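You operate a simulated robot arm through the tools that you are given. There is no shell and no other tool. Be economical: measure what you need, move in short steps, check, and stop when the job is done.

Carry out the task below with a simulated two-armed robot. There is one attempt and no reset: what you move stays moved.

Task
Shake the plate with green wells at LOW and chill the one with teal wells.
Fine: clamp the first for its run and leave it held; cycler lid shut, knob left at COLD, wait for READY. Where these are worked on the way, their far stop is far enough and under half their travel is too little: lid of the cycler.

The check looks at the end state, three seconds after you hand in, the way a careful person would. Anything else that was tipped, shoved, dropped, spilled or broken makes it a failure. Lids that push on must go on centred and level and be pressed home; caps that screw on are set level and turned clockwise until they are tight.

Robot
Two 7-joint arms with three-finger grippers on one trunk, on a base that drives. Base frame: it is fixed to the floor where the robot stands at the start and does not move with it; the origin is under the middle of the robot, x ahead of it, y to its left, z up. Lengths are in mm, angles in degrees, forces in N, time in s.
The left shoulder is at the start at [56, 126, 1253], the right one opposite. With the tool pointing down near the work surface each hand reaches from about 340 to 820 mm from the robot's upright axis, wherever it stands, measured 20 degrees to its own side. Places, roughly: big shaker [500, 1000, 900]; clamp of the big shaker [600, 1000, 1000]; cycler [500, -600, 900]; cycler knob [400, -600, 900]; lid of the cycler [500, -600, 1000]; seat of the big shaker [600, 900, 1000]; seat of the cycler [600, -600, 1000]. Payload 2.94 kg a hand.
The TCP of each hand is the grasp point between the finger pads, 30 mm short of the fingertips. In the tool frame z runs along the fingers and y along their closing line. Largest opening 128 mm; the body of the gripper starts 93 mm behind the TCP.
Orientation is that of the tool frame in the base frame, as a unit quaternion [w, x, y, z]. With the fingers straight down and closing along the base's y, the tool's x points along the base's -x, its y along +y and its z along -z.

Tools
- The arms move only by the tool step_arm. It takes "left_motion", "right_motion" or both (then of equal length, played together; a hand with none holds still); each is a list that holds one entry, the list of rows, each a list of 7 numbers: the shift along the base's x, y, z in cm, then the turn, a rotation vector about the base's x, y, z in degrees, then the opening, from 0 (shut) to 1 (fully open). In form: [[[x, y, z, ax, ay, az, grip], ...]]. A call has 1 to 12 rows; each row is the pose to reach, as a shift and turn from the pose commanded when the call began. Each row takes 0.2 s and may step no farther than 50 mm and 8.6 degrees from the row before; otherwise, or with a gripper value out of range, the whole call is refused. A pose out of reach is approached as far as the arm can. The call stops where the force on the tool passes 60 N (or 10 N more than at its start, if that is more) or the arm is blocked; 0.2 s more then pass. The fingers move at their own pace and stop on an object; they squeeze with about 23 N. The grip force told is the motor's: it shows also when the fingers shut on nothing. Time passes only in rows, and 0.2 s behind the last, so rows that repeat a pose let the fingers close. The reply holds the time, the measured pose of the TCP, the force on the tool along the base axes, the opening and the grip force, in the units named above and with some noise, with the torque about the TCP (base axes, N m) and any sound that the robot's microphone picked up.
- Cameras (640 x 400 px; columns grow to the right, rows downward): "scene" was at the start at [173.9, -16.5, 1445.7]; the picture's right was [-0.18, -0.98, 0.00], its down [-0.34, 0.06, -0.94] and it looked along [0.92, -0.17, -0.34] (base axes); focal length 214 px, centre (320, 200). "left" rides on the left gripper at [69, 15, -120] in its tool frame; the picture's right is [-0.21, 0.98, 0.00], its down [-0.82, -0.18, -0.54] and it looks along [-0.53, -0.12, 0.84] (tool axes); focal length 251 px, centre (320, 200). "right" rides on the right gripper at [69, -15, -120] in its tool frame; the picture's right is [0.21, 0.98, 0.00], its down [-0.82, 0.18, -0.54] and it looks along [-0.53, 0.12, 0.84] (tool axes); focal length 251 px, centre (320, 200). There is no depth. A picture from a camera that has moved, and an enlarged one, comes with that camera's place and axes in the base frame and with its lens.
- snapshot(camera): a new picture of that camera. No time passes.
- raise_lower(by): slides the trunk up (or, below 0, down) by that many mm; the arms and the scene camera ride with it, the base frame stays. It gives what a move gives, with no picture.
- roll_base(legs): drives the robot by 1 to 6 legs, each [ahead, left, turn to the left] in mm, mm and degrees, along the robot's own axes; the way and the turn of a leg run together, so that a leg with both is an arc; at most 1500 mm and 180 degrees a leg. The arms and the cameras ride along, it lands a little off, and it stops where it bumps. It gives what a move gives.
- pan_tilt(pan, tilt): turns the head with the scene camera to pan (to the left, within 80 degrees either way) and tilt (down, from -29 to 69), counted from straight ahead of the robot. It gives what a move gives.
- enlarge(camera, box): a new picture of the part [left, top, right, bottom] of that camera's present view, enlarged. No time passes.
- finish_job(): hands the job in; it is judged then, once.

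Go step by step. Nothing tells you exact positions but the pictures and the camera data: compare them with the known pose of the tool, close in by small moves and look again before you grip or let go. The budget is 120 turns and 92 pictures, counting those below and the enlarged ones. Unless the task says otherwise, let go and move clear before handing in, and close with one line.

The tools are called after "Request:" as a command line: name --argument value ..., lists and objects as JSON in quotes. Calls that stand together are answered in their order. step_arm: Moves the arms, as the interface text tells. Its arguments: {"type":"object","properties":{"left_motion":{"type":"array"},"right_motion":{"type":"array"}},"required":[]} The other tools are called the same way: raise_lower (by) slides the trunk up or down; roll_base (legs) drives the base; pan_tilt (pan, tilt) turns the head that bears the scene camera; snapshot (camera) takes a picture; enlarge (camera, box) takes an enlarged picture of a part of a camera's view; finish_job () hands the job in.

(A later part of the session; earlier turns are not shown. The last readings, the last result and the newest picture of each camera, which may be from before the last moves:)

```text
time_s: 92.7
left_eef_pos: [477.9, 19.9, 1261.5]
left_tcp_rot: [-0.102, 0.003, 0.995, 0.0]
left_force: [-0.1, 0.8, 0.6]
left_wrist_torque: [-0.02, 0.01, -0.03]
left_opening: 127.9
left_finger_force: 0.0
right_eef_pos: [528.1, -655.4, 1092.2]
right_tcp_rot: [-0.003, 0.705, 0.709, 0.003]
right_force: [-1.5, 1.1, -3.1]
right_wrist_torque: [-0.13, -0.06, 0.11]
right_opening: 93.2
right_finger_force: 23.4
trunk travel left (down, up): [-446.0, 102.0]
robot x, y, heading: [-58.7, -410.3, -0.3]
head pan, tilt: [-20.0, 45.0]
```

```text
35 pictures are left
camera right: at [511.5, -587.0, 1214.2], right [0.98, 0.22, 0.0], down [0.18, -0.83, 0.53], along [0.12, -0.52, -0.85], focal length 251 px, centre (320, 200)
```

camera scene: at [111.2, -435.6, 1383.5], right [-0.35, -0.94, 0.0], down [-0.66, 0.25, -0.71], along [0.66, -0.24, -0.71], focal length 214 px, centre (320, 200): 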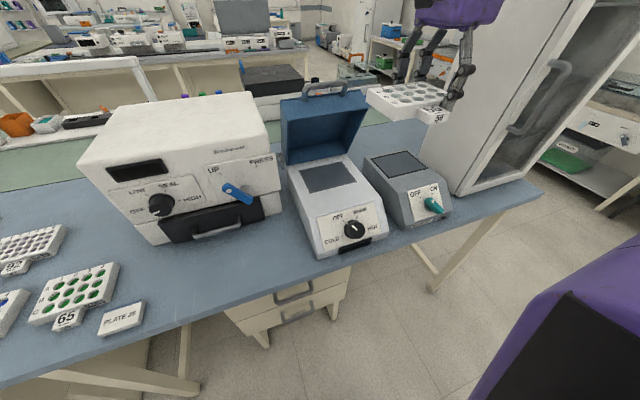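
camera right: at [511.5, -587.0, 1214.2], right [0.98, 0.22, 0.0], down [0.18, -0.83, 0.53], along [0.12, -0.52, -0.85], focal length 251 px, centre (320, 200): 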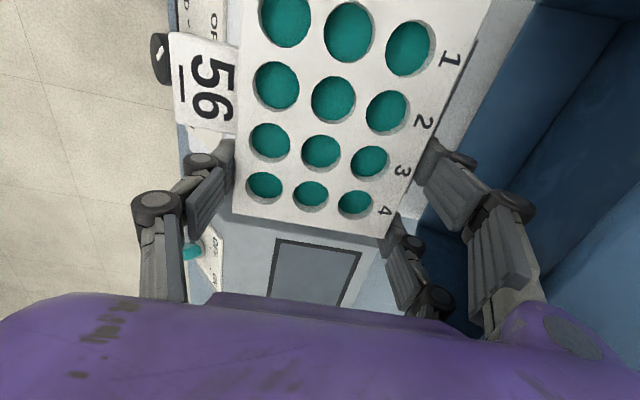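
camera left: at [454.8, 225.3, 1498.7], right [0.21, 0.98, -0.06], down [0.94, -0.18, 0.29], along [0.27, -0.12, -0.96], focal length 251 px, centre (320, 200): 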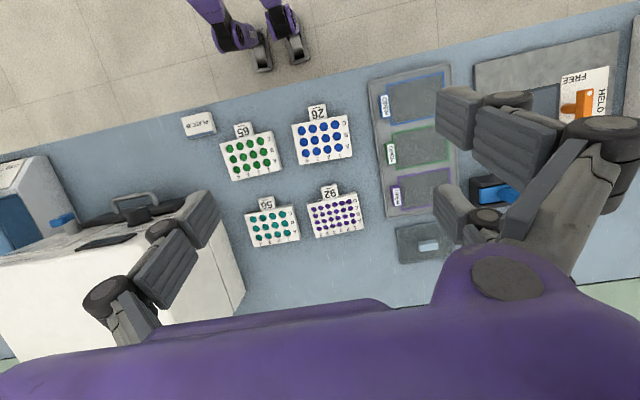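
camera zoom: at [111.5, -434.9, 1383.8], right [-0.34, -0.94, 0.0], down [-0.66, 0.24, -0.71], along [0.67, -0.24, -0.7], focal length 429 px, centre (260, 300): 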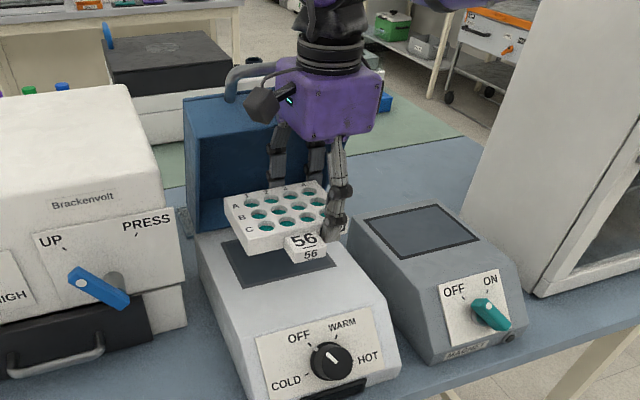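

The plate hovers over the seat with clearance to the lid. I'll lower 30 mm and move 19 mm forward, watching the force.

Request:
step_arm --right_motion '[[[0, 0, -1.5, 0, 0, 0, 0.5], [0, 0, -3.2, 0, 0, 0, 0.5], [1, -0.1, -3.2, 0, 0, 0, 0.5], [1.9, -0.1, -3.2, 0, 0, 0, 0.5], [1.9, -0.1, -3.2, 0, 0, 0, 0.5]]]'

Request:
enlarge --camera "scene" --box '[280, 90, 400, 210]'

```text
time_s: 93.9
left_eef_pos: [479.0, 19.6, 1261.0]
left_tcp_rot: [-0.102, 0.003, 0.995, 0.0]
left_force: [0.2, 0.8, 0.0]
left_wrist_torque: [-0.02, 0.0, 0.01]
left_opening: 128.1
left_finger_force: 0.0
right_eef_pos: [545.8, -656.2, 1062.4]
right_tcp_rot: [-0.004, 0.706, 0.708, 0.005]
right_force: [0.5, 0.0, -0.7]
right_wrist_torque: [-0.01, -0.02, 0.03]
right_opening: 93.5
right_finger_force: 23.0
trunk travel left (down, up): [-446.0, 102.0]
robot x, y, heading: [-59.1, -407.6, -0.6]
head pan, tilt: [-20.0, 45.0]
```

```text
3.33 times, centred on (340, 150) of scene
camera zoom: at [115.1, -429.0, 1386.7], right [-0.26, -0.97, 0.0], down [-0.66, 0.18, -0.73], along [0.71, -0.19, -0.68], focal length 715 px, centre (253, 367)
```

zoom: 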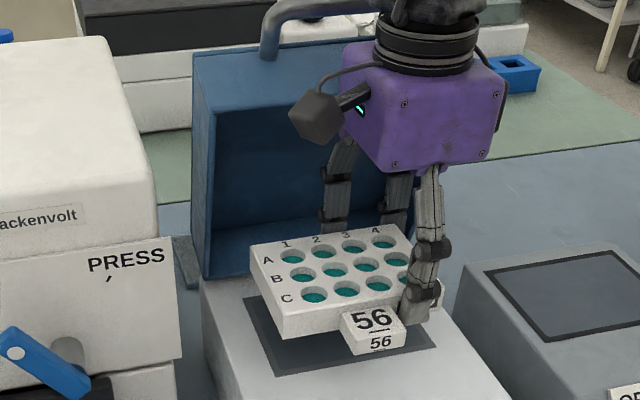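

It's well aligned so far. I'll lower 22 mm more and check again.

Request:
step_arm --right_motion '[[[0.2, 0, -1, 0, 0, 0, 0.5], [0.2, 0, -2.2, 0, 0, 0, 0.5], [0.2, 0, -2.2, 0, 0, 0, 0.5]]]'

Request:
enlarge --camera "scene" --box '[290, 110, 390, 210]'

```text
time_s: 94.7
left_eef_pos: [477.9, 20.2, 1261.7]
left_tcp_rot: [-0.101, 0.003, 0.995, -0.001]
left_force: [-0.3, -0.3, 0.3]
left_wrist_torque: [-0.02, -0.02, 0.02]
left_opening: 127.9
left_finger_force: 0.1
right_eef_pos: [547.5, -656.9, 1040.4]
right_tcp_rot: [-0.003, 0.706, 0.708, 0.004]
right_force: [0.7, -0.3, -1.4]
right_wrist_torque: [-0.04, -0.03, 0.07]
right_opening: 93.3
right_finger_force: 23.1
trunk travel left (down, up): [-446.0, 102.0]
robot x, y, heading: [-53.9, -407.0, -0.1]
head pan, tilt: [-20.0, 45.0]
```

```text
4.00 times, centred on (340, 160) of scene
camera zoom: at [111.0, -435.4, 1383.6], right [-0.35, -0.94, 0.0], down [-0.66, 0.25, -0.71], along [0.66, -0.25, -0.71], focal length 858 px, centre (240, 360)
```

zoom: 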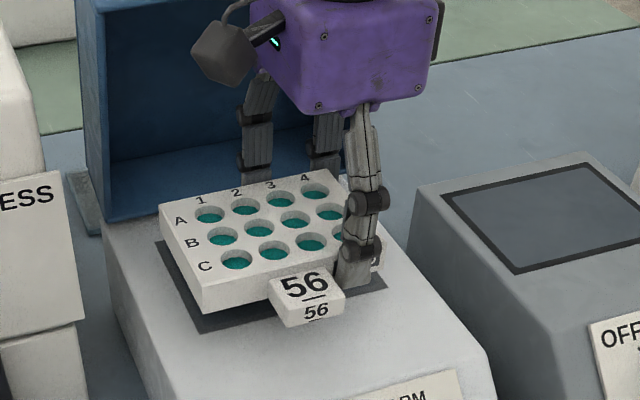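

The corner will land just inside the pad edge, so I'll lower in small steps and watch the force.

Request:
step_arm --right_motion '[[[0, 0, -0.6, 0, 0, 0, 0.5], [0, 0, -1.2, 0, 0, 0, 0.5], [0, 0, -1.2, 0, 0, 0, 0.5]]]'

Request:
enlarge --camera "scene" --box '[300, 120, 380, 200]'

```text
time_s: 95.5
left_eef_pos: [478.9, 19.0, 1261.6]
left_tcp_rot: [-0.1, 0.003, 0.995, 0.0]
left_force: [-0.6, 0.4, -0.1]
left_wrist_torque: [-0.02, 0.01, 0.03]
left_opening: 128.1
left_finger_force: 0.0
right_eef_pos: [548.3, -656.3, 1026.9]
right_tcp_rot: [-0.003, 0.706, 0.709, 0.004]
right_force: [-0.5, 0.4, 0.2]
right_wrist_torque: [-0.02, -0.02, -0.02]
right_opening: 93.5
right_finger_force: 22.9
trunk travel left (down, up): [-446.0, 102.0]
robot x, y, heading: [-57.5, -408.0, -0.5]
head pan, tilt: [-20.0, 45.0]
```

```text
5.00 times, centred on (340, 160) of scene
camera zoom: at [111.2, -435.5, 1383.5], right [-0.35, -0.94, 0.0], down [-0.66, 0.25, -0.71], along [0.66, -0.25, -0.71], focal length 1072 px, centre (220, 400)
```

zoom: 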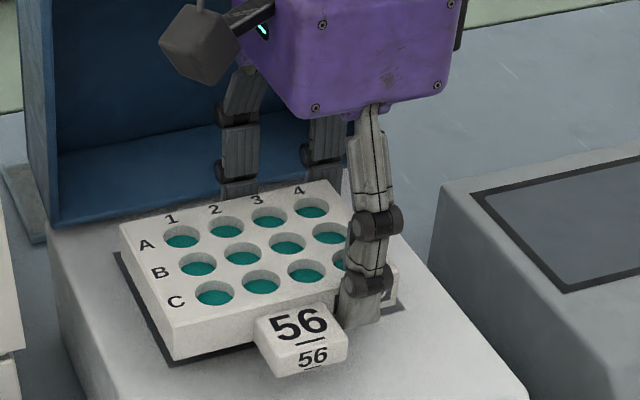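

Request:
step_arm --right_motion '[[[0, 0, -0.3, 0, 0, 0, 0.5], [0, 0, -0.5, 0, 0, 0, 0.5], [0, 0, -0.5, 0, 0, 0, 0.5]]]'

```text
time_s: 96.3
left_eef_pos: [478.9, 19.2, 1261.4]
left_tcp_rot: [-0.101, 0.003, 0.995, 0.0]
left_force: [0.3, 0.5, -0.2]
left_wrist_torque: [-0.02, 0.01, -0.01]
left_opening: 128.1
left_finger_force: 0.2
right_eef_pos: [548.1, -655.9, 1022.8]
right_tcp_rot: [-0.003, 0.706, 0.708, 0.004]
right_force: [-0.1, -0.2, -0.5]
right_wrist_torque: [0.01, 0.01, 0.01]
right_opening: 93.5
right_finger_force: 23.3
trunk travel left (down, up): [-446.0, 102.0]
robot x, y, heading: [-57.0, -406.7, -0.2]
head pan, tilt: [-20.0, 45.0]
```

Request:
step_arm --right_motion '[[[0, 0, -0.2, 0, 0, 0, 0.5], [0, 0, -0.4, 0, 0, 0, 0.5], [0, 0, -0.4, 0, 0, 0, 0.5]]]'

Request:
enlarge --camera "scene" --box '[300, 120, 380, 200]'

```text
time_s: 97.1
left_eef_pos: [478.8, 18.4, 1261.7]
left_tcp_rot: [-0.101, 0.003, 0.995, 0.0]
left_force: [-0.1, 0.6, 0.8]
left_wrist_torque: [-0.01, 0.01, 0.0]
left_opening: 127.9
left_finger_force: 0.0
right_eef_pos: [548.1, -656.5, 1019.5]
right_tcp_rot: [-0.004, 0.706, 0.708, 0.004]
right_force: [-0.2, -0.1, -1.2]
right_wrist_torque: [-0.04, -0.01, -0.02]
right_opening: 93.5
right_finger_force: 23.3
trunk travel left (down, up): [-446.0, 102.0]
robot x, y, heading: [-58.7, -407.6, -0.2]
head pan, tilt: [-20.0, 45.0]
```

```text
5.00 times, centred on (340, 160) of scene
camera zoom: at [111.2, -435.6, 1383.5], right [-0.35, -0.94, 0.0], down [-0.66, 0.25, -0.71], along [0.66, -0.25, -0.71], focal length 1072 px, centre (220, 400)
```

zoom: 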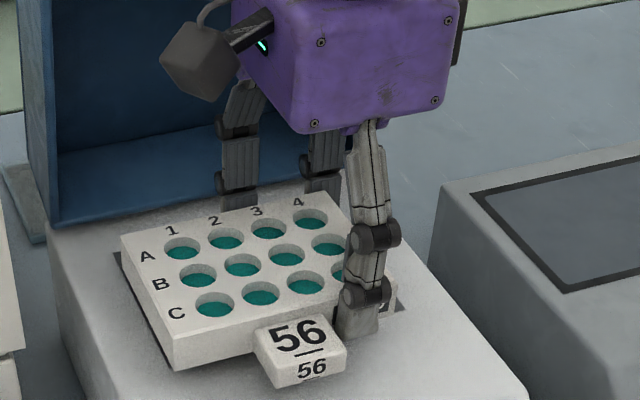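

The plate needs about 5 mm more back and 3 mm to the right. I'll correct that while it still hangs free, then lower on.

Request:
step_arm --right_motion '[[[0.3, -0.2, 0, 0, 0, 0, 0.5], [0.5, -0.35, 0, 0, 0, 0, 0.5], [0.5, -0.35, -0.2, 0, 0, 0, 0.5], [0.5, -0.35, -0.2, 0, 0, 0, 0.5]]]'

Request:
enlarge --camera "scene" --box '[300, 120, 380, 200]'

```text
time_s: 98.1
left_eef_pos: [478.3, 18.4, 1260.9]
left_tcp_rot: [-0.101, 0.003, 0.995, 0.001]
left_force: [0.0, 0.2, -0.4]
left_wrist_torque: [-0.01, 0.0, -0.01]
left_opening: 128.1
left_finger_force: 0.1
right_eef_pos: [553.6, -660.5, 1017.1]
right_tcp_rot: [-0.003, 0.706, 0.708, 0.005]
right_force: [-0.5, -0.2, -1.0]
right_wrist_torque: [-0.05, 0.06, 0.04]
right_opening: 93.6
right_finger_force: 23.2
trunk travel left (down, up): [-446.0, 102.0]
robot x, y, heading: [-55.0, -406.3, -0.4]
head pan, tilt: [-20.0, 45.0]
```

```text
5.00 times, centred on (340, 160) of scene
camera zoom: at [111.3, -435.6, 1383.5], right [-0.35, -0.94, 0.0], down [-0.66, 0.25, -0.71], along [0.66, -0.25, -0.71], focal length 1072 px, centre (220, 400)
```

zoom: 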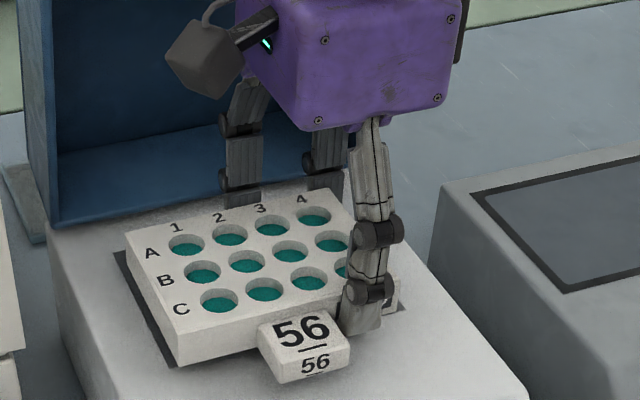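

Request:
step_arm --right_motion '[[[0.3, 0.15, 0, 0, 0, 0, 0.5], [0.3, 0.15, -0.2, 0, 0, 0, 0.5], [0.3, 0.15, -0.4, 0, 0, 0, 0.5], [0.3, 0.15, -0.4, 0, 0, 0, 0.5]]]'

Request:
enlarge --camera "scene" --box '[300, 120, 380, 200]'

```text
time_s: 99.1
left_eef_pos: [479.1, 18.5, 1261.1]
left_tcp_rot: [-0.101, 0.003, 0.995, 0.001]
left_force: [-0.2, -0.8, -0.1]
left_wrist_torque: [0.01, -0.01, 0.03]
left_opening: 127.9
left_finger_force: 0.0
right_eef_pos: [556.2, -658.8, 1013.1]
right_tcp_rot: [-0.003, 0.705, 0.709, 0.004]
right_force: [-0.2, 0.0, -1.2]
right_wrist_torque: [-0.03, -0.02, 0.01]
right_opening: 93.4
right_finger_force: 22.9
trunk travel left (down, up): [-446.0, 102.0]
robot x, y, heading: [-58.3, -409.6, -0.3]
head pan, tilt: [-20.0, 45.0]
```

```text
5.00 times, centred on (340, 160) of scene
camera zoom: at [111.3, -435.6, 1383.5], right [-0.35, -0.94, 0.0], down [-0.66, 0.25, -0.71], along [0.66, -0.25, -0.71], focal length 1072 px, centre (220, 400)
```

zoom: 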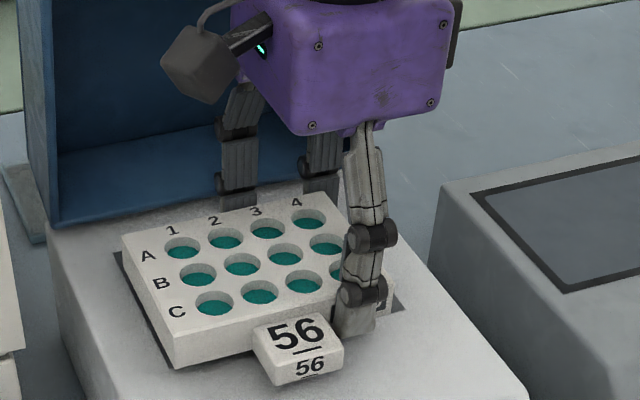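

There's no contact yet, so the seat is lower than I estimated and correspondingly further back. I'll continue down and back along the line of sight.

Request:
step_arm --right_motion '[[[0.5, -0.1, -0.2, 0, 0, 0, 0.5], [0.8, -0.2, -0.5, 0, 0, 0, 0.5], [1.0, -0.2, -0.8, 0, 0, 0, 0.5], [1.0, -0.2, -0.8, 0, 0, 0, 0.5]]]'

Request:
enlarge --camera "scene" --box '[300, 120, 380, 200]'

```text
time_s: 100.1
left_eef_pos: [479.2, 18.3, 1261.7]
left_tcp_rot: [-0.102, 0.003, 0.995, 0.001]
left_force: [0.0, 0.1, 0.8]
left_wrist_torque: [0.01, 0.01, -0.02]
left_opening: 127.9
left_finger_force: 0.1
right_eef_pos: [566.1, -661.7, 1004.7]
right_tcp_rot: [-0.003, 0.706, 0.708, 0.004]
right_force: [-1.2, 0.6, -1.7]
right_wrist_torque: [-0.02, -0.09, 0.01]
right_opening: 93.6
right_finger_force: 22.9
trunk travel left (down, up): [-446.0, 102.0]
robot x, y, heading: [-60.6, -407.1, 0.0]
head pan, tilt: [-20.0, 45.0]
```

```text
5.00 times, centred on (340, 160) of scene
camera zoom: at [111.2, -435.5, 1383.5], right [-0.35, -0.94, 0.0], down [-0.66, 0.25, -0.71], along [0.66, -0.25, -0.71], focal length 1072 px, centre (220, 400)
```

zoom: 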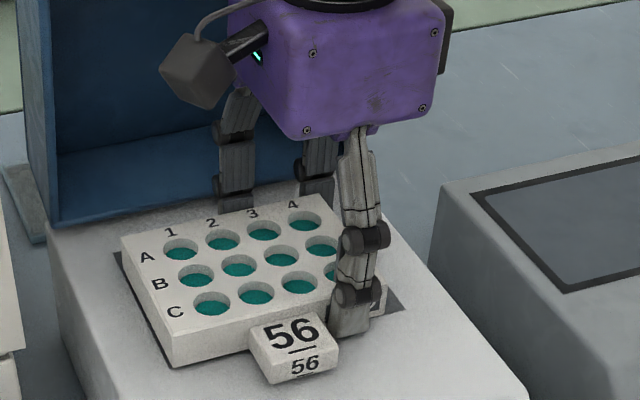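

Request:
step_arm --right_motion '[[[0.4, -0.3, -0.2, 0, 0, 0, 0.5], [0.6, -0.4, -0.4, 0, 0, 0, 0.5], [0.7, -0.4, -0.6, 0, 0, 0, 0.5], [0.7, -0.4, -0.6, 0, 0, 0, 0.5]]]'

Request:
enlarge --camera "scene" --box '[300, 120, 380, 200]'

```text
time_s: 101.1
left_eef_pos: [478.1, 18.4, 1260.9]
left_tcp_rot: [-0.101, 0.003, 0.995, 0.0]
left_force: [0.3, -0.4, 0.1]
left_wrist_torque: [-0.01, -0.01, -0.01]
left_opening: 128.0
left_finger_force: 0.0
right_eef_pos: [566.1, -660.9, 1004.7]
right_tcp_rot: [-0.002, 0.706, 0.708, 0.004]
right_force: [0.7, -0.1, -2.4]
right_wrist_torque: [-0.03, -0.02, -0.05]
right_opening: 93.6
right_finger_force: 22.2
right hand out of reach, approached as far as the arm can: row 1, 2, 3, 4
trunk travel left (down, up): [-446.0, 102.0]
robot x, y, heading: [-55.0, -406.3, -0.4]
head pan, tilt: [-20.0, 45.0]
```

```text
5.00 times, centred on (340, 160) of scene
camera zoom: at [111.3, -435.6, 1383.5], right [-0.35, -0.94, 0.0], down [-0.66, 0.25, -0.71], along [0.66, -0.25, -0.71], focal length 1072 px, centre (220, 400)
```

zoom: 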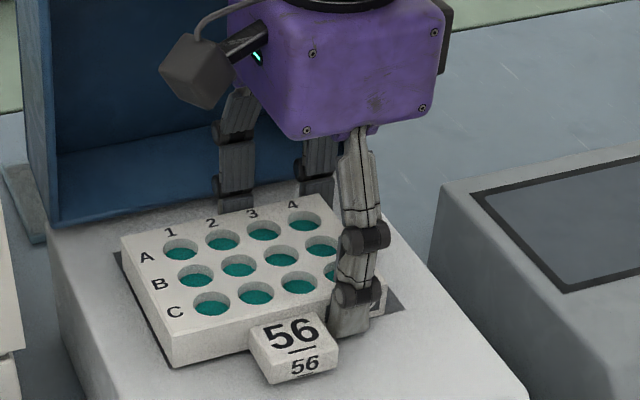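

That's out of reach at this trunk height. I'll lift the plate 10 cm, lower the trunk 80 mm and come back.

Request:
step_arm --right_motion '[[[-0.7, 0.2, 3, 0, 0, 0, 0.5], [-0.7, 0.2, 6, 0, 0, 0, 0.5], [-0.7, 0.2, 10, 0, 0, 0, 0.5], [-0.7, 0.2, 10, 0, 0, 0, 0.5]]]'

Request:
raise_lower --by -80

```text
time_s: 101.6
left_eef_pos: [481.6, 19.4, 1260.3]
left_tcp_rot: [-0.102, 0.002, 0.995, -0.001]
left_force: [-0.3, 1.1, 1.4]
left_wrist_torque: [-0.03, -0.09, -0.02]
left_opening: 127.7
left_finger_force: 0.1
right_eef_pos: [553.8, -662.2, 1021.3]
right_tcp_rot: [-0.01, 0.705, 0.709, -0.013]
right_force: [11.4, 1.8, -28.5]
right_wrist_torque: [0.78, 3.02, 0.51]
right_opening: 93.5
right_finger_force: 22.8
trunk travel left (down, up): [-446.0, 102.0]
robot x, y, heading: [-57.4, -408.0, -0.1]
head pan, tilt: [-20.0, 45.0]
stopped in row 2 (right hand): the force on the tool passed its limit at 77 N (the readings are from after the stop); the commanded pose is now the measured one
```

```text
time_s: 102.3
left_eef_pos: [476.6, 19.4, 1220.3]
left_tcp_rot: [-0.103, 0.003, 0.995, -0.001]
left_force: [-0.5, -0.3, -0.4]
left_wrist_torque: [-0.01, 0.02, -0.02]
left_opening: 128.0
left_finger_force: 0.0
right_eef_pos: [555.2, -660.5, 997.3]
right_tcp_rot: [-0.005, 0.707, 0.707, -0.001]
right_force: [-17.0, -2.3, 31.8]
right_wrist_torque: [-0.61, -0.38, -0.45]
right_opening: 95.9
right_finger_force: 23.1
trunk travel left (down, up): [-406.0, 141.0]
robot x, y, heading: [-60.6, -408.0, -0.4]
head pan, tilt: [-20.0, 45.0]
stopped: the force on the tool passed its limit at 70 N (the readings are from after the stop); the commanded pose is now the measured one
```

The wrist caught the lid on the way up, and then the trunk slide pressed the plate down on something. I'll look before moving.

Request:
snapshot --camera "scene"

Request:
snapshot --camera "right"

```text
26 pictures are left
camera scene: at [121.5, -435.2, 1340.3], right [-0.35, -0.94, 0.0], down [-0.66, 0.25, -0.71], along [0.67, -0.25, -0.7], focal length 214 px, centre (320, 200)
```

scene: 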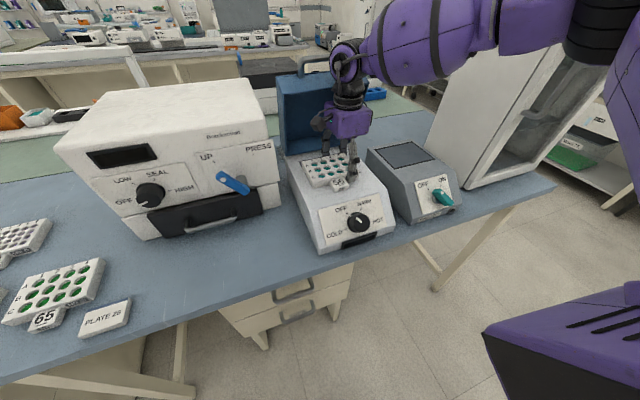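

```text
25 pictures are left
camera right: at [540.3, -592.0, 1118.8], right [0.98, 0.21, -0.01], down [0.18, -0.82, 0.53], along [0.11, -0.52, -0.84], focal length 251 px, centre (320, 200)
```

right: 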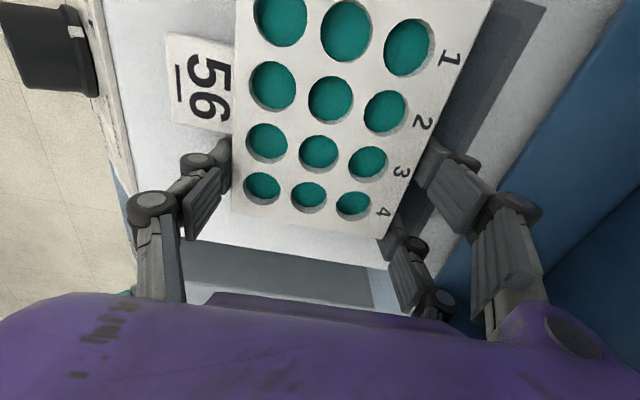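

The plate is resting on the cycler top about 22 mm in front of the pad, and the lid's handle limits the wrist. I'll release it here, back out along the path that was clear, and then push it home from the front.

Request:
step_arm --right_motion '[[[0, 0, 0.3, 0, 0, 0, 0.74], [0, 0, 0.3, 0, 0, 0, 0.74]]]'

```text
time_s: 102.9
left_eef_pos: [476.7, 20.2, 1219.7]
left_tcp_rot: [-0.103, 0.002, 0.995, -0.001]
left_force: [-0.6, 0.1, 0.2]
left_wrist_torque: [-0.02, 0.0, 0.0]
left_opening: 128.0
left_finger_force: 0.0
right_eef_pos: [555.0, -661.2, 997.9]
right_tcp_rot: [-0.004, 0.707, 0.707, -0.002]
right_force: [-10.9, -2.6, 21.0]
right_wrist_torque: [0.24, -0.88, -0.07]
right_opening: 94.9
right_finger_force: 22.5
trunk travel left (down, up): [-406.0, 141.0]
robot x, y, heading: [-57.6, -402.8, -0.5]
head pan, tilt: [-20.0, 45.0]
```

Request:
step_arm --right_motion '[[[-0.2, 0, 0.2, 0, 0, 0, 0.72], [-0.3, 0, 0.3, 0, 0, 0, 0.72], [-0.3, 0, 0.3, 0, 0, 0, 0.72]]]'

Request:
enlarge --camera "scene" --box '[270, 120, 400, 220]'

```text
time_s: 103.7
left_eef_pos: [479.0, 19.3, 1218.8]
left_tcp_rot: [-0.104, 0.002, 0.995, -0.001]
left_force: [-0.4, 0.1, -0.7]
left_wrist_torque: [-0.01, 0.02, 0.0]
left_opening: 128.0
left_finger_force: 0.1
right_eef_pos: [556.4, -661.8, 999.1]
right_tcp_rot: [-0.005, 0.706, 0.708, -0.003]
right_force: [-0.4, 1.5, 10.5]
right_wrist_torque: [-0.02, -0.58, 0.07]
right_opening: 93.3
right_finger_force: 23.1
trunk travel left (down, up): [-406.0, 141.0]
robot x, y, heading: [-57.8, -408.7, -0.3]
head pan, tilt: [-20.0, 45.0]
```

```text
4.00 times, centred on (335, 170) of scene
camera zoom: at [125.8, -435.1, 1339.9], right [-0.35, -0.94, 0.0], down [-0.66, 0.25, -0.71], along [0.66, -0.25, -0.71], focal length 858 px, centre (260, 320)
```

zoom: 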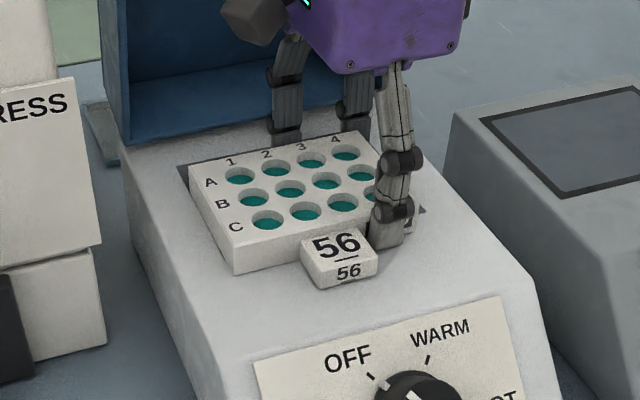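

Request:
step_arm --right_motion '[[[0, 0, 0, 0, 0, 0, 0.9], [0, 0, 0, 0, 0, 0, 1], [0, 0, 0, 0, 0, 0, 1], [-0.6, 0, 0, 0, 0, 0, 1], [-1.1, 0, 0.2, 0, 0, 0, 1], [-1.1, 0, 1.2, 0, 0, 0, 1]]]'

```text
time_s: 105.1
left_eef_pos: [480.6, 19.3, 1218.9]
left_tcp_rot: [-0.105, 0.003, 0.994, -0.001]
left_force: [0.5, 0.2, 0.3]
left_wrist_torque: [0.02, 0.04, -0.02]
left_opening: 127.9
left_finger_force: 0.0
right_eef_pos: [544.3, -661.5, 1011.9]
right_tcp_rot: [-0.005, 0.707, 0.707, -0.004]
right_force: [-0.1, 0.0, 0.0]
right_wrist_torque: [0.03, 0.0, 0.02]
right_opening: 128.1
right_finger_force: 0.1
trunk travel left (down, up): [-406.0, 141.0]
robot x, y, heading: [-59.6, -408.2, -0.3]
head pan, tilt: [-20.0, 45.0]
```

Released cleanly. I'll back straight up.

Request:
step_arm --right_motion '[[[0, 0, 1.5, 0, 0, 0, 1], [0, 0, 3, 0, 0, 0, 1], [-1, 0, 5, 0, 0, 0, 1], [-4, 0, 7, 0, 0, 0, 1], [-8, 0, 9, 0, 0, 0, 1], [-12, 0, 10, 0, 0, 0, 1], [-15, 0, 11, 0, 0, 0, 1]]]'

Request:
enlarge --camera "scene" --box '[270, 50, 420, 240]'

```text
time_s: 106.7
left_eef_pos: [479.5, 17.8, 1218.3]
left_tcp_rot: [-0.105, 0.003, 0.994, 0.0]
left_force: [-0.7, -0.4, 0.5]
left_wrist_torque: [0.0, -0.01, -0.01]
left_opening: 127.9
left_finger_force: 0.0
right_eef_pos: [393.3, -661.3, 1122.8]
right_tcp_rot: [-0.005, 0.706, 0.708, -0.004]
right_force: [-0.5, -0.2, 0.3]
right_wrist_torque: [0.0, -0.03, 0.0]
right_opening: 128.0
right_finger_force: 0.0
trunk travel left (down, up): [-406.0, 141.0]
robot x, y, heading: [-60.6, -403.9, -0.1]
head pan, tilt: [-20.0, 45.0]
```

```text
2.11 times, centred on (345, 145) of scene
camera zoom: at [125.6, -436.2, 1339.9], right [-0.35, -0.94, 0.0], down [-0.66, 0.25, -0.71], along [0.66, -0.25, -0.71], focal length 452 px, centre (267, 316)
```

zoom: 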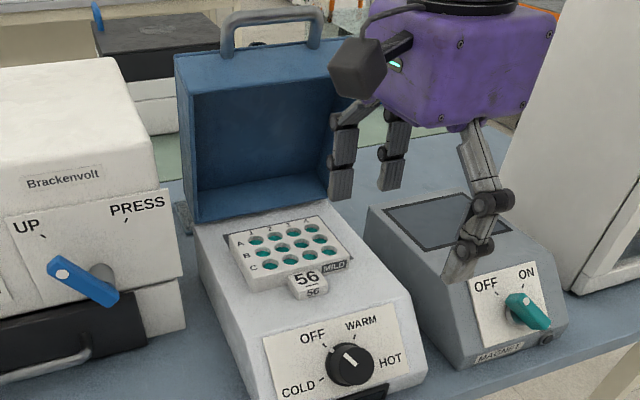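

I'll turn the wrist back, so the fingers close along y and the camera looks forward, to measure the plate against the pad and work by the tag.

Request:
step_arm --right_motion '[[[0, 0.4, 0, 0, 0, 8.4, 1], [0, 0.8, 0, 0, 0, 16.8, 1], [0, 1.2, 0, 0, 0, 25.2, 1], [0, 1.6, 0, 0, 0, 33.6, 1], [0, 2, 0, 0, 0, 42, 1], [0, 2.4, 0, 0, 0, 50.4, 1], [0, 2.8, 0, 0, 0, 58.8, 1], [0, 3.2, 0, 0, 0, 67.2, 1], [1, 3.6, 0, 0, 0, 75.6, 1], [2, 4, 0, 0, 0, 84, 1], [3, 4.2, 0, 0, 0, 90, 1], [3, 4.2, 0, 0, 0, 90, 1]]]'

Request:
snapshot --camera "right"

```text
time_s: 109.3
left_eef_pos: [481.2, 17.6, 1218.3]
left_tcp_rot: [-0.105, 0.002, 0.995, 0.0]
left_force: [0.3, 0.7, 0.9]
left_wrist_torque: [-0.01, 0.01, -0.01]
left_opening: 128.1
left_finger_force: 0.1
right_eef_pos: [422.6, -619.6, 1121.0]
right_tcp_rot: [-0.001, -0.001, 1.0, -0.006]
right_force: [0.0, 0.3, -0.7]
right_wrist_torque: [-0.01, 0.0, -0.02]
right_opening: 128.0
right_finger_force: 0.0
trunk travel left (down, up): [-406.0, 141.0]
robot x, y, heading: [-58.0, -408.6, -0.3]
head pan, tilt: [-20.0, 45.0]
```

```text
22 pictures are left
camera right: at [354.6, -632.8, 1241.9], right [-0.22, 0.98, -0.01], down [0.82, 0.19, 0.54], along [0.52, 0.11, -0.84], focal length 251 px, centre (320, 200)
```

right: 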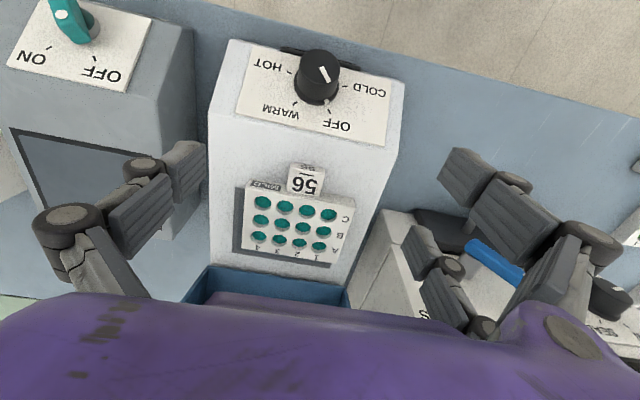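

Request:
enlarge --camera "right" --box '[220, 150, 380, 280]'

```text
3.08 times, centred on (300, 215) of right
camera zoom: at [354.6, -632.8, 1241.9], right [-0.22, 0.98, -0.01], down [0.82, 0.19, 0.54], along [0.52, 0.11, -0.84], focal length 774 px, centre (382, 154)
```

zoom: 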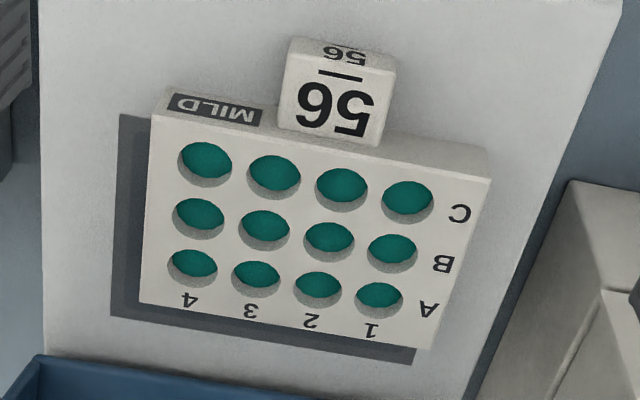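

The plate centre is at (557, -622), while the pad centre is about (586, -630). The tag is 40 mm wide, centred at (488, -621.5). I'll grip the tag from above and slide the plate onto the pad.

Request:
step_arm --right_motion '[[[2.2, -0.1, -2, 0, 0, 0, 0.7], [4.4, -0.2, -5, 0, 0, 0, 0.7], [6.5, -0.2, -8, 0, 0, 0, 0.7], [6.5, -0.2, -10, 0, 0, 0, 0.7], [6.5, -0.2, -11.4, 0, 0, 0, 0.7], [6.5, -0.2, -11.4, 0, 0, 0, 0.7]]]'

Request:
snapshot --camera "right"

```text
time_s: 110.7
left_eef_pos: [480.7, 18.1, 1218.4]
left_tcp_rot: [-0.105, 0.003, 0.995, 0.0]
left_force: [0.1, 0.1, 0.8]
left_wrist_torque: [0.02, 0.0, -0.03]
left_opening: 128.4
left_finger_force: 0.0
right_eef_pos: [487.0, -623.2, 1006.3]
right_tcp_rot: [-0.003, 0.0, 1.0, -0.007]
right_force: [0.0, -0.9, 3.2]
right_wrist_torque: [0.16, -0.1, 0.04]
right_opening: 98.2
right_finger_force: 6.2
trunk travel left (down, up): [-406.0, 141.0]
robot x, y, heading: [-56.9, -406.1, -0.2]
head pan, tilt: [-20.0, 45.0]
```

```text
20 pictures are left
camera right: at [419.7, -636.1, 1127.2], right [-0.22, 0.98, -0.01], down [0.82, 0.19, 0.53], along [0.52, 0.1, -0.85], focal length 251 px, centre (320, 200)
```

right: 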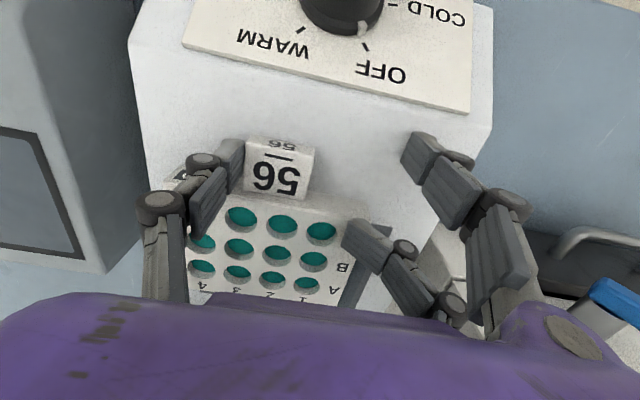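

The fingers are catching the tag on one side and the plate edge on the other, and the plate has shifted sideways. I'll open, rise, and re-measure.

Request:
step_arm --right_motion '[[[0, 0, 0, 0, 0, 0, 0.85], [0, 0, 0.5, 0, 0, 0, 0.85], [0, 0, 4, 0, 0, 0, 0.85], [-3, 0, 7, 0, 0, 0, 0.6], [-6.5, 0, 10.5, 0, 0, 0, 0.4], [-6.5, 0, 10.5, 0, 0, 0, 0.4]]]'

Request:
enlarge --camera "right" --box '[200, 110, 400, 280]'

```text
time_s: 112.1
left_eef_pos: [481.0, 18.8, 1217.7]
left_tcp_rot: [-0.105, 0.002, 0.994, 0.001]
left_force: [0.1, 1.2, -0.4]
left_wrist_torque: [0.0, -0.01, -0.01]
left_opening: 128.4
left_finger_force: 0.1
right_eef_pos: [421.4, -620.9, 1112.8]
right_tcp_rot: [-0.002, -0.001, 1.0, -0.007]
right_force: [-0.3, 0.6, -0.2]
right_wrist_torque: [0.01, 0.03, 0.01]
right_opening: 51.2
right_finger_force: 0.1
trunk travel left (down, up): [-406.0, 141.0]
robot x, y, heading: [-56.7, -405.3, -0.3]
head pan, tilt: [-20.0, 45.0]
```

```text
2.35 times, centred on (300, 195) of right
camera zoom: at [352.9, -633.9, 1233.4], right [-0.22, 0.98, -0.01], down [0.82, 0.19, 0.53], along [0.52, 0.1, -0.85], focal length 592 px, centre (367, 212)
```

zoom: 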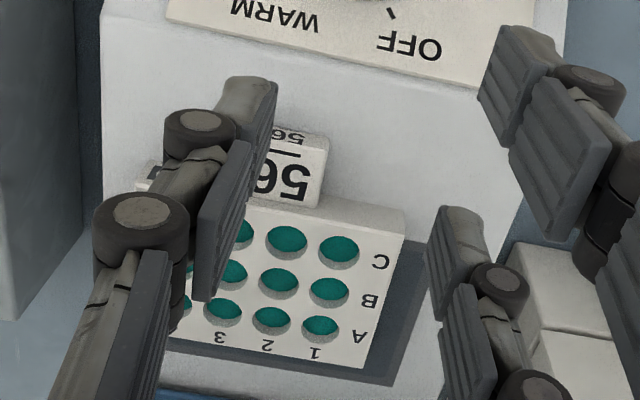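

The gripper really has two prongs on its +y side, which is why the tag grip misfired. The plate now sits at about (552, -650). The handle at (635, 1230) is what blocks the wrist, so I'll nudge the lid further open with closed fingers, gently.

Request:
step_arm --right_motion '[[[0, -0.5, 4.5, 0, 0, 0, 0], [0, -1, 9, 0, 0, 0, 0], [2, -1, 11.5, 0, 0, 0, 0], [6, -1, 11.5, 0, 0, 0, 0], [10, -1, 11.5, 0, 0, 0, 0], [14, -1, 11.5, 0, 0, 0, 0], [16, -1, 11.5, 0, 0, 0, 0], [17.5, -1, 11.5, 0, 0, 0, 0], [19, -1, 11.5, 0, 0, 0, 0]]]'

```text
time_s: 114.1
left_eef_pos: [478.7, 18.9, 1218.5]
left_tcp_rot: [-0.104, 0.003, 0.995, 0.0]
left_force: [-0.8, 0.3, 0.2]
left_wrist_torque: [0.01, 0.0, 0.01]
left_opening: 128.0
left_finger_force: 0.0
right_eef_pos: [560.5, -666.0, 1225.8]
right_tcp_rot: [-0.001, -0.002, 1.0, -0.007]
right_force: [-0.5, 0.4, -0.6]
right_wrist_torque: [0.0, -0.02, 0.02]
right_opening: 0.0
right_finger_force: 3.0
right hand out of reach, approached as far as the arm can: row 6, 7, 8, 9
trunk travel left (down, up): [-406.0, 141.0]
robot x, y, heading: [-58.1, -408.2, -0.4]
head pan, tilt: [-20.0, 45.0]
```

I've hit the reach limit. I'll pull the hand back, drive 60 mm forward, and then push with the arm.

Request:
step_arm --right_motion '[[[-5, 0, 0, 0, 0, 0, 0], [-10, 0, 0, 0, 0, 0, 0], [-10, 0, 0, 0, 0, 0, 0]]]'

Request:
roll_base --legs '[[75, 0, 0.3]]'

Request:
step_arm --right_motion '[[[0.5, 0, 0, 0, 0, 0, 0]]]'

```text
time_s: 114.9
left_eef_pos: [481.1, 19.0, 1217.6]
left_tcp_rot: [-0.105, 0.003, 0.994, 0.001]
left_force: [0.9, 0.2, -0.1]
left_wrist_torque: [-0.01, 0.01, 0.0]
left_opening: 128.0
left_finger_force: 0.1
right_eef_pos: [464.0, -663.4, 1224.9]
right_tcp_rot: [-0.003, -0.001, 1.0, -0.007]
right_force: [0.0, -0.8, -0.6]
right_wrist_torque: [0.01, 0.0, 0.02]
right_opening: 0.1
right_finger_force: 3.0
trunk travel left (down, up): [-406.0, 141.0]
robot x, y, heading: [-62.4, -404.8, -0.2]
head pan, tilt: [-20.0, 45.0]
```

```text
time_s: 115.9
left_eef_pos: [553.1, 21.7, 1218.6]
left_tcp_rot: [-0.105, 0.001, 0.995, 0.0]
left_force: [0.0, 0.3, 0.4]
left_wrist_torque: [0.04, 0.03, 0.0]
left_opening: 127.8
left_finger_force: 0.2
right_eef_pos: [537.7, -662.4, 1225.5]
right_tcp_rot: [-0.002, -0.002, 1.0, -0.006]
right_force: [-0.7, -0.6, 0.7]
right_wrist_torque: [-0.04, 0.02, 0.0]
right_opening: 0.1
right_finger_force: 3.0
trunk travel left (down, up): [-406.0, 141.0]
robot x, y, heading: [17.9, -408.9, -0.2]
head pan, tilt: [-20.0, 45.0]
```

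```text
time_s: 116.3
left_eef_pos: [550.9, 21.9, 1218.8]
left_tcp_rot: [-0.103, 0.0, 0.995, -0.001]
left_force: [-0.5, 0.7, -0.1]
left_wrist_torque: [0.01, -0.05, 0.0]
left_opening: 128.1
left_finger_force: 0.1
right_eef_pos: [541.5, -661.9, 1226.5]
right_tcp_rot: [-0.001, -0.002, 1.0, -0.006]
right_force: [0.0, -0.3, 0.3]
right_wrist_torque: [-0.02, -0.06, 0.0]
right_opening: 0.0
right_finger_force: 2.9
trunk travel left (down, up): [-406.0, 141.0]
robot x, y, heading: [13.7, -408.2, -0.0]
head pan, tilt: [-20.0, 45.0]
```

Request:
step_arm --right_motion '[[[2, 0.5, 0, 0, 0, 0, 0], [4, 1, 0, 0, 0, 0, 0], [5.5, 1, 0, 0, 0, 0, 0], [7, 1, 0, 0, 0, 0, 0], [8, 1, 0, 0, 0, 0, 0], [9, 1, 0, 0, 0, 0, 0], [9, 1, 0, 0, 0, 0, 0]]]'

Request:
snapshot --camera "scene"

```text
time_s: 117.9
left_eef_pos: [553.4, 21.2, 1219.0]
left_tcp_rot: [-0.104, 0.001, 0.995, 0.0]
left_force: [-1.1, -0.1, -0.5]
left_wrist_torque: [-0.03, -0.02, 0.03]
left_opening: 128.0
left_finger_force: 0.1
right_eef_pos: [631.3, -653.4, 1225.8]
right_tcp_rot: [-0.001, -0.005, 1.0, -0.008]
right_force: [0.0, 0.3, -1.6]
right_wrist_torque: [-0.02, 0.01, 0.0]
right_opening: 0.3
right_finger_force: 3.5
trunk travel left (down, up): [-406.0, 141.0]
robot x, y, heading: [19.7, -409.6, 0.1]
head pan, tilt: [-20.0, 45.0]
```

```text
18 pictures are left
camera scene: at [204.6, -430.7, 1342.0], right [-0.28, -0.96, 0.0], down [-0.66, 0.2, -0.73], along [0.7, -0.21, -0.69], focal length 214 px, centre (320, 200)
```

scene: 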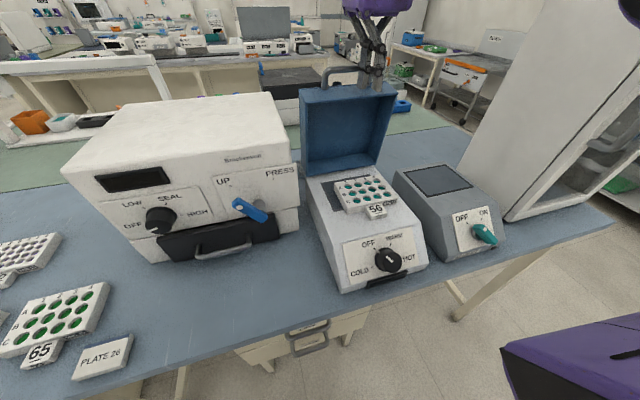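

Request:
step_arm --right_motion '[[[1, 0, 0, 0, 0, 0, 0], [2, 0, 0, 0, 0, 0, 0], [3, 0, -0.3, 0, 0, 0, 0]]]'

```text
time_s: 118.7
left_eef_pos: [553.2, 20.8, 1219.6]
left_tcp_rot: [-0.105, 0.0, 0.994, 0.0]
left_force: [0.4, -0.3, 0.0]
left_wrist_torque: [0.05, -0.01, -0.02]
left_opening: 128.1
left_finger_force: 0.1
right_eef_pos: [631.5, -652.9, 1224.7]
right_tcp_rot: [-0.002, -0.006, 1.0, -0.008]
right_force: [0.7, 0.2, 0.2]
right_wrist_torque: [-0.01, 0.01, 0.01]
right_opening: 0.0
right_finger_force: 3.0
right hand out of reach, approached as far as the arm can: row 1, 2, 3
trunk travel left (down, up): [-406.0, 141.0]
robot x, y, heading: [14.7, -408.0, 0.2]
head pan, tilt: [-20.0, 45.0]
```

Request:
step_arm --right_motion '[[[-3, 0, 0, 0, -8, 0, 0], [-5, 0, 0, 0, -16, 0, 0], [-6, 0, 0, 0, -24, 0, 0], [-6, 0, 0, 0, -32, 0, 0], [-5, 0, 0, 0, -40, 0, 0], [-3.5, 0, 0, 0, -40, 0, 0], [-2, 0, 0, 0, -40, 0, 0], [-0.5, 0, 0, 0, -40, 0, 0], [1, 0, 0, 0, -40, 0, 0], [2, 0, 0, 0, -40, 0, 0], [2, 0, 0, 0, -40, 0, 0]]]'

Request:
enlarge --camera "scene" --box '[270, 20, 450, 220]'

```text
time_s: 121.1
left_eef_pos: [554.3, 21.7, 1218.8]
left_tcp_rot: [-0.104, 0.001, 0.995, -0.001]
left_force: [-0.8, -0.4, -0.9]
left_wrist_torque: [0.02, -0.05, -0.04]
left_opening: 128.4
left_finger_force: 0.0
right_eef_pos: [654.5, -651.8, 1226.1]
right_tcp_rot: [0.343, -0.001, 0.939, -0.008]
right_force: [0.3, -0.1, 0.9]
right_wrist_torque: [-0.02, -0.03, 0.0]
right_opening: 0.1
right_finger_force: 3.0
trunk travel left (down, up): [-406.0, 141.0]
robot x, y, heading: [17.4, -406.6, -0.1]
head pan, tilt: [-20.0, 45.0]
```

```text
2.00 times, centred on (360, 120) of scene
camera zoom: at [201.9, -435.3, 1339.9], right [-0.34, -0.94, 0.0], down [-0.66, 0.24, -0.71], along [0.66, -0.24, -0.71], focal length 429 px, centre (240, 360)
```

zoom: 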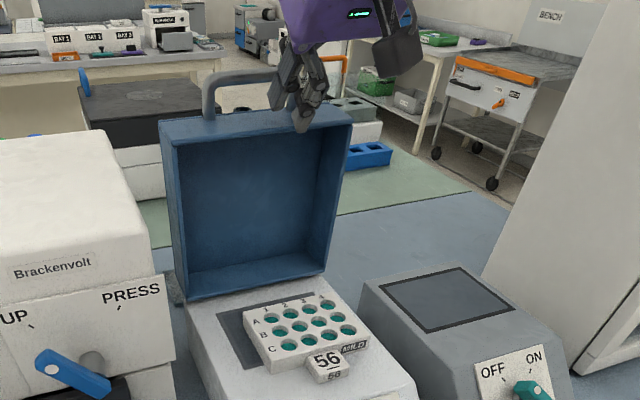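

Request:
step_arm --right_motion '[[[1.5, 0, 0, 0, 0, 0, 0], [3, 0, 0, 0, 0, 0, 0], [4.5, 0, -0.3, 0, 0, 0, 0], [6, 0, -0.6, 0, 0, 0, 0], [6, 0, -0.6, 0, 0, 0, 0]]]'

Request:
enlarge --camera "scene" --box '[270, 20, 450, 220]'

```text
time_s: 122.3
left_eef_pos: [552.7, 21.0, 1217.4]
left_tcp_rot: [-0.105, 0.001, 0.994, -0.001]
left_force: [-0.4, 0.4, 0.6]
left_wrist_torque: [0.01, -0.02, -0.03]
left_opening: 128.0
left_finger_force: 0.1
right_eef_pos: [713.4, -653.3, 1219.1]
right_tcp_rot: [0.339, 0.0, 0.941, -0.008]
right_force: [-1.0, 0.4, 0.1]
right_wrist_torque: [0.02, -0.03, 0.01]
right_opening: 0.0
right_finger_force: 2.8
trunk travel left (down, up): [-406.0, 141.0]
robot x, y, heading: [17.0, -410.0, -0.3]
head pan, tilt: [-20.0, 45.0]
```

```text
2.00 times, centred on (360, 120) of scene
camera zoom: at [201.9, -435.5, 1339.8], right [-0.34, -0.94, 0.0], down [-0.66, 0.24, -0.71], along [0.66, -0.24, -0.71], focal length 429 px, centre (240, 360)
```

zoom: 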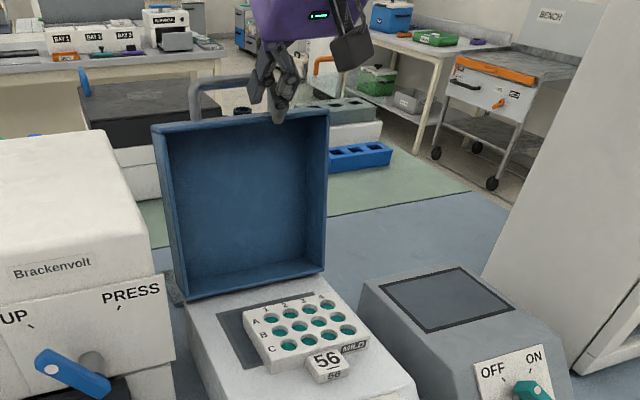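

The lid is now past vertical, which gives plenty of wrist clearance. I'll withdraw and bring the hand upright.

Request:
step_arm --right_motion '[[[-4, 0, 0.5, 0, 0, 0, 0], [-8, 0, 1, 0, 0, 0, 0], [-12, 0, 1, 0, 0, 0, 0], [-16, 0, 1, 0, 4, 0, 0], [-19, 0, 1, 0, 12, 0, 0], [-22, 0, 1, 0, 20, 0, 0], [-25, 0, 1, 0, 28, 0, 0.5], [-25, 0, 1, 0, 36, 0, 1], [-25, 0, 1, 0, 40, 0, 1], [-25, -2, 1, 0, 40, 0, 1]]]'

Request:
step_arm --right_motion '[[[0, 0, -1, 0, 0, -8.4, 1], [0, 0, -2, 0, 0, -16.8, 1], [0, 0, -3, 0, 0, -25.2, 1], [0, 0, -4, 0, 0, -33.6, 1], [0, 0, -5, 0, 0, -42, 1], [0, 0, -6, 0, 0, -50.4, 1], [0, 0, -7, 0, 0, -58.8, 1], [0, 0, -8, 0, 0, -67.2, 1], [0, 0, -9, 0, 0, -75.6, 1], [0, 0, -9, 0, 0, -84, 1], [0, 0, -9, 0, 0, -90, 1], [0, 0, -9, 0, 0, -90, 1]]]'

```text
time_s: 124.5
left_eef_pos: [553.0, 19.9, 1219.8]
left_tcp_rot: [-0.105, 0.001, 0.995, -0.001]
left_force: [-0.6, -0.4, 0.8]
left_wrist_torque: [0.08, 0.0, 0.01]
left_opening: 127.8
left_finger_force: 0.1
right_eef_pos: [461.7, -675.4, 1228.6]
right_tcp_rot: [-0.002, -0.003, 1.0, -0.006]
right_force: [0.5, -1.2, -0.7]
right_wrist_torque: [0.06, -0.01, 0.03]
right_opening: 116.0
right_finger_force: 0.1
trunk travel left (down, up): [-406.0, 141.0]
robot x, y, heading: [20.6, -407.4, -0.2]
head pan, tilt: [-20.0, 45.0]
```

```text
time_s: 127.1
left_eef_pos: [554.9, 21.0, 1218.3]
left_tcp_rot: [-0.106, 0.001, 0.994, 0.0]
left_force: [-0.1, -0.3, -0.5]
left_wrist_torque: [0.01, 0.01, -0.02]
left_opening: 127.9
left_finger_force: 0.0
right_eef_pos: [462.9, -672.8, 1137.2]
right_tcp_rot: [-0.006, 0.705, 0.709, -0.004]
right_force: [-0.5, -0.4, 0.4]
right_wrist_torque: [-0.01, 0.01, 0.04]
right_opening: 127.8
right_finger_force: 0.1
trunk travel left (down, up): [-406.0, 141.0]
robot x, y, heading: [20.2, -410.9, -0.1]
head pan, tilt: [-20.0, 45.0]
```

Now I'll go above the plate at (553, -689), stop 40 mm above its top, and look.

Request:
step_arm --right_motion '[[[3, -0.5, -1, 0, 0, 0, 1], [6, -1, -3, 0, 0, 0, 1], [8, -1.6, -6, 0, 0, 0, 1], [9, -1.6, -8.5, 0, 0, 0, 1], [9, -1.6, -8.5, 0, 0, 0, 1]]]'

Request:
snapshot --camera "right"

```text
time_s: 128.3
left_eef_pos: [553.4, 20.7, 1218.8]
left_tcp_rot: [-0.105, 0.002, 0.994, 0.0]
left_force: [-0.3, 0.0, 0.1]
left_wrist_torque: [0.01, 0.02, -0.01]
left_opening: 127.9
left_finger_force: 0.0
right_eef_pos: [552.4, -690.7, 1051.8]
right_tcp_rot: [-0.005, 0.704, 0.71, -0.003]
right_force: [-0.2, -0.1, 0.7]
right_wrist_torque: [0.02, 0.01, 0.0]
right_opening: 128.2
right_finger_force: 0.0
trunk travel left (down, up): [-406.0, 141.0]
robot x, y, heading: [15.5, -407.3, -0.3]
head pan, tilt: [-20.0, 45.0]
```

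```text
15 pictures are left
camera right: at [538.4, -621.1, 1173.1], right [0.98, 0.22, -0.01], down [0.19, -0.82, 0.54], along [0.11, -0.52, -0.84], focal length 251 px, centre (320, 200)
```

right: 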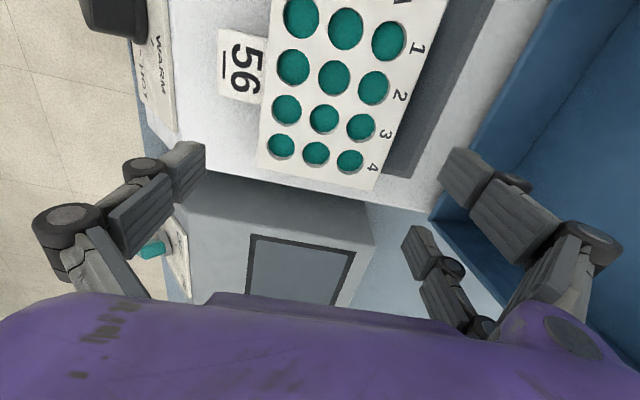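

The plate centre is (555, -647) and needs +31 mm in x and +17 mm in y. I'll descend and grip.

Request:
step_arm --right_motion '[[[0.2, 0, -2, 0, 0, 0, 1], [0.2, 0, -4, 0, 0, 0, 1], [0.2, 0, -5, 0, 0, 0, 1], [0.2, 0, -5, 0, 0, 0, 0.8], [0.2, 0, -5, 0, 0, 0, 0.6], [0.2, 0, -5, 0, 0, 0, 0.5], [0.2, 0, -5, 0, 0, 0, 0.5]]]'

```text
time_s: 129.9
left_eef_pos: [554.0, 20.3, 1218.6]
left_tcp_rot: [-0.105, 0.001, 0.995, -0.001]
left_force: [1.0, 0.4, -0.1]
left_wrist_torque: [0.0, 0.01, 0.04]
left_opening: 128.0
left_finger_force: 0.1
right_eef_pos: [553.3, -689.1, 1002.7]
right_tcp_rot: [-0.005, 0.706, 0.709, -0.004]
right_force: [-0.3, 0.4, -0.8]
right_wrist_torque: [-0.05, 0.0, 0.01]
right_opening: 93.3
right_finger_force: 22.8
trunk travel left (down, up): [-406.0, 141.0]
robot x, y, heading: [12.4, -407.4, 0.1]
head pan, tilt: [-20.0, 45.0]
```

Request:
step_arm --right_motion '[[[0, 0, 0.8, 0, 0, 0, 0.5], [0, 0, 1.2, 0, 0, 0, 0.5], [1.5, 0.8, 1.2, 0, 0, 0, 0.5], [3.1, 1.7, 1.2, 0, 0, 0, 0.5], [3.1, 1.7, 0.6, 0, 0, 0, 0.5], [3.1, 1.7, 0.2, 0, 0, 0, 0.5], [3.1, 1.7, 0.2, 0, 0, 0, 0.5]]]'

Request:
snapshot --camera "right"

```text
time_s: 131.5
left_eef_pos: [553.3, 20.7, 1219.5]
left_tcp_rot: [-0.105, 0.0, 0.994, 0.001]
left_force: [0.9, -0.6, 0.0]
left_wrist_torque: [-0.01, -0.01, -0.01]
left_opening: 128.3
left_finger_force: 0.1
right_eef_pos: [585.2, -673.3, 1004.5]
right_tcp_rot: [-0.007, 0.705, 0.709, -0.004]
right_force: [0.6, 0.2, -1.5]
right_wrist_torque: [-0.04, -0.02, -0.03]
right_opening: 93.3
right_finger_force: 22.5
trunk travel left (down, up): [-406.0, 141.0]
robot x, y, heading: [19.4, -410.5, -0.1]
head pan, tilt: [-20.0, 45.0]
```

```text
14 pictures are left
camera right: at [571.3, -603.5, 1125.7], right [0.98, 0.22, -0.01], down [0.19, -0.82, 0.54], along [0.11, -0.52, -0.84], focal length 251 px, centre (320, 200)
```

right: 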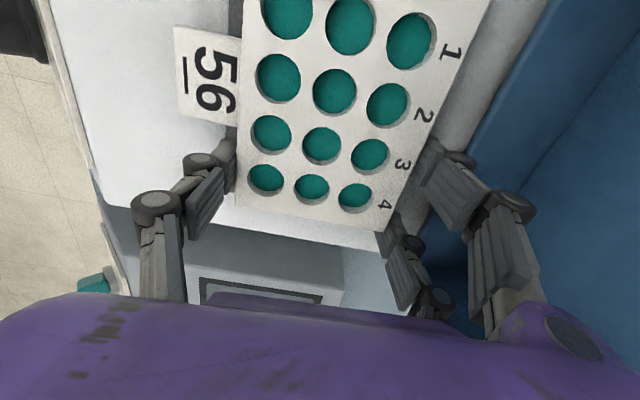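

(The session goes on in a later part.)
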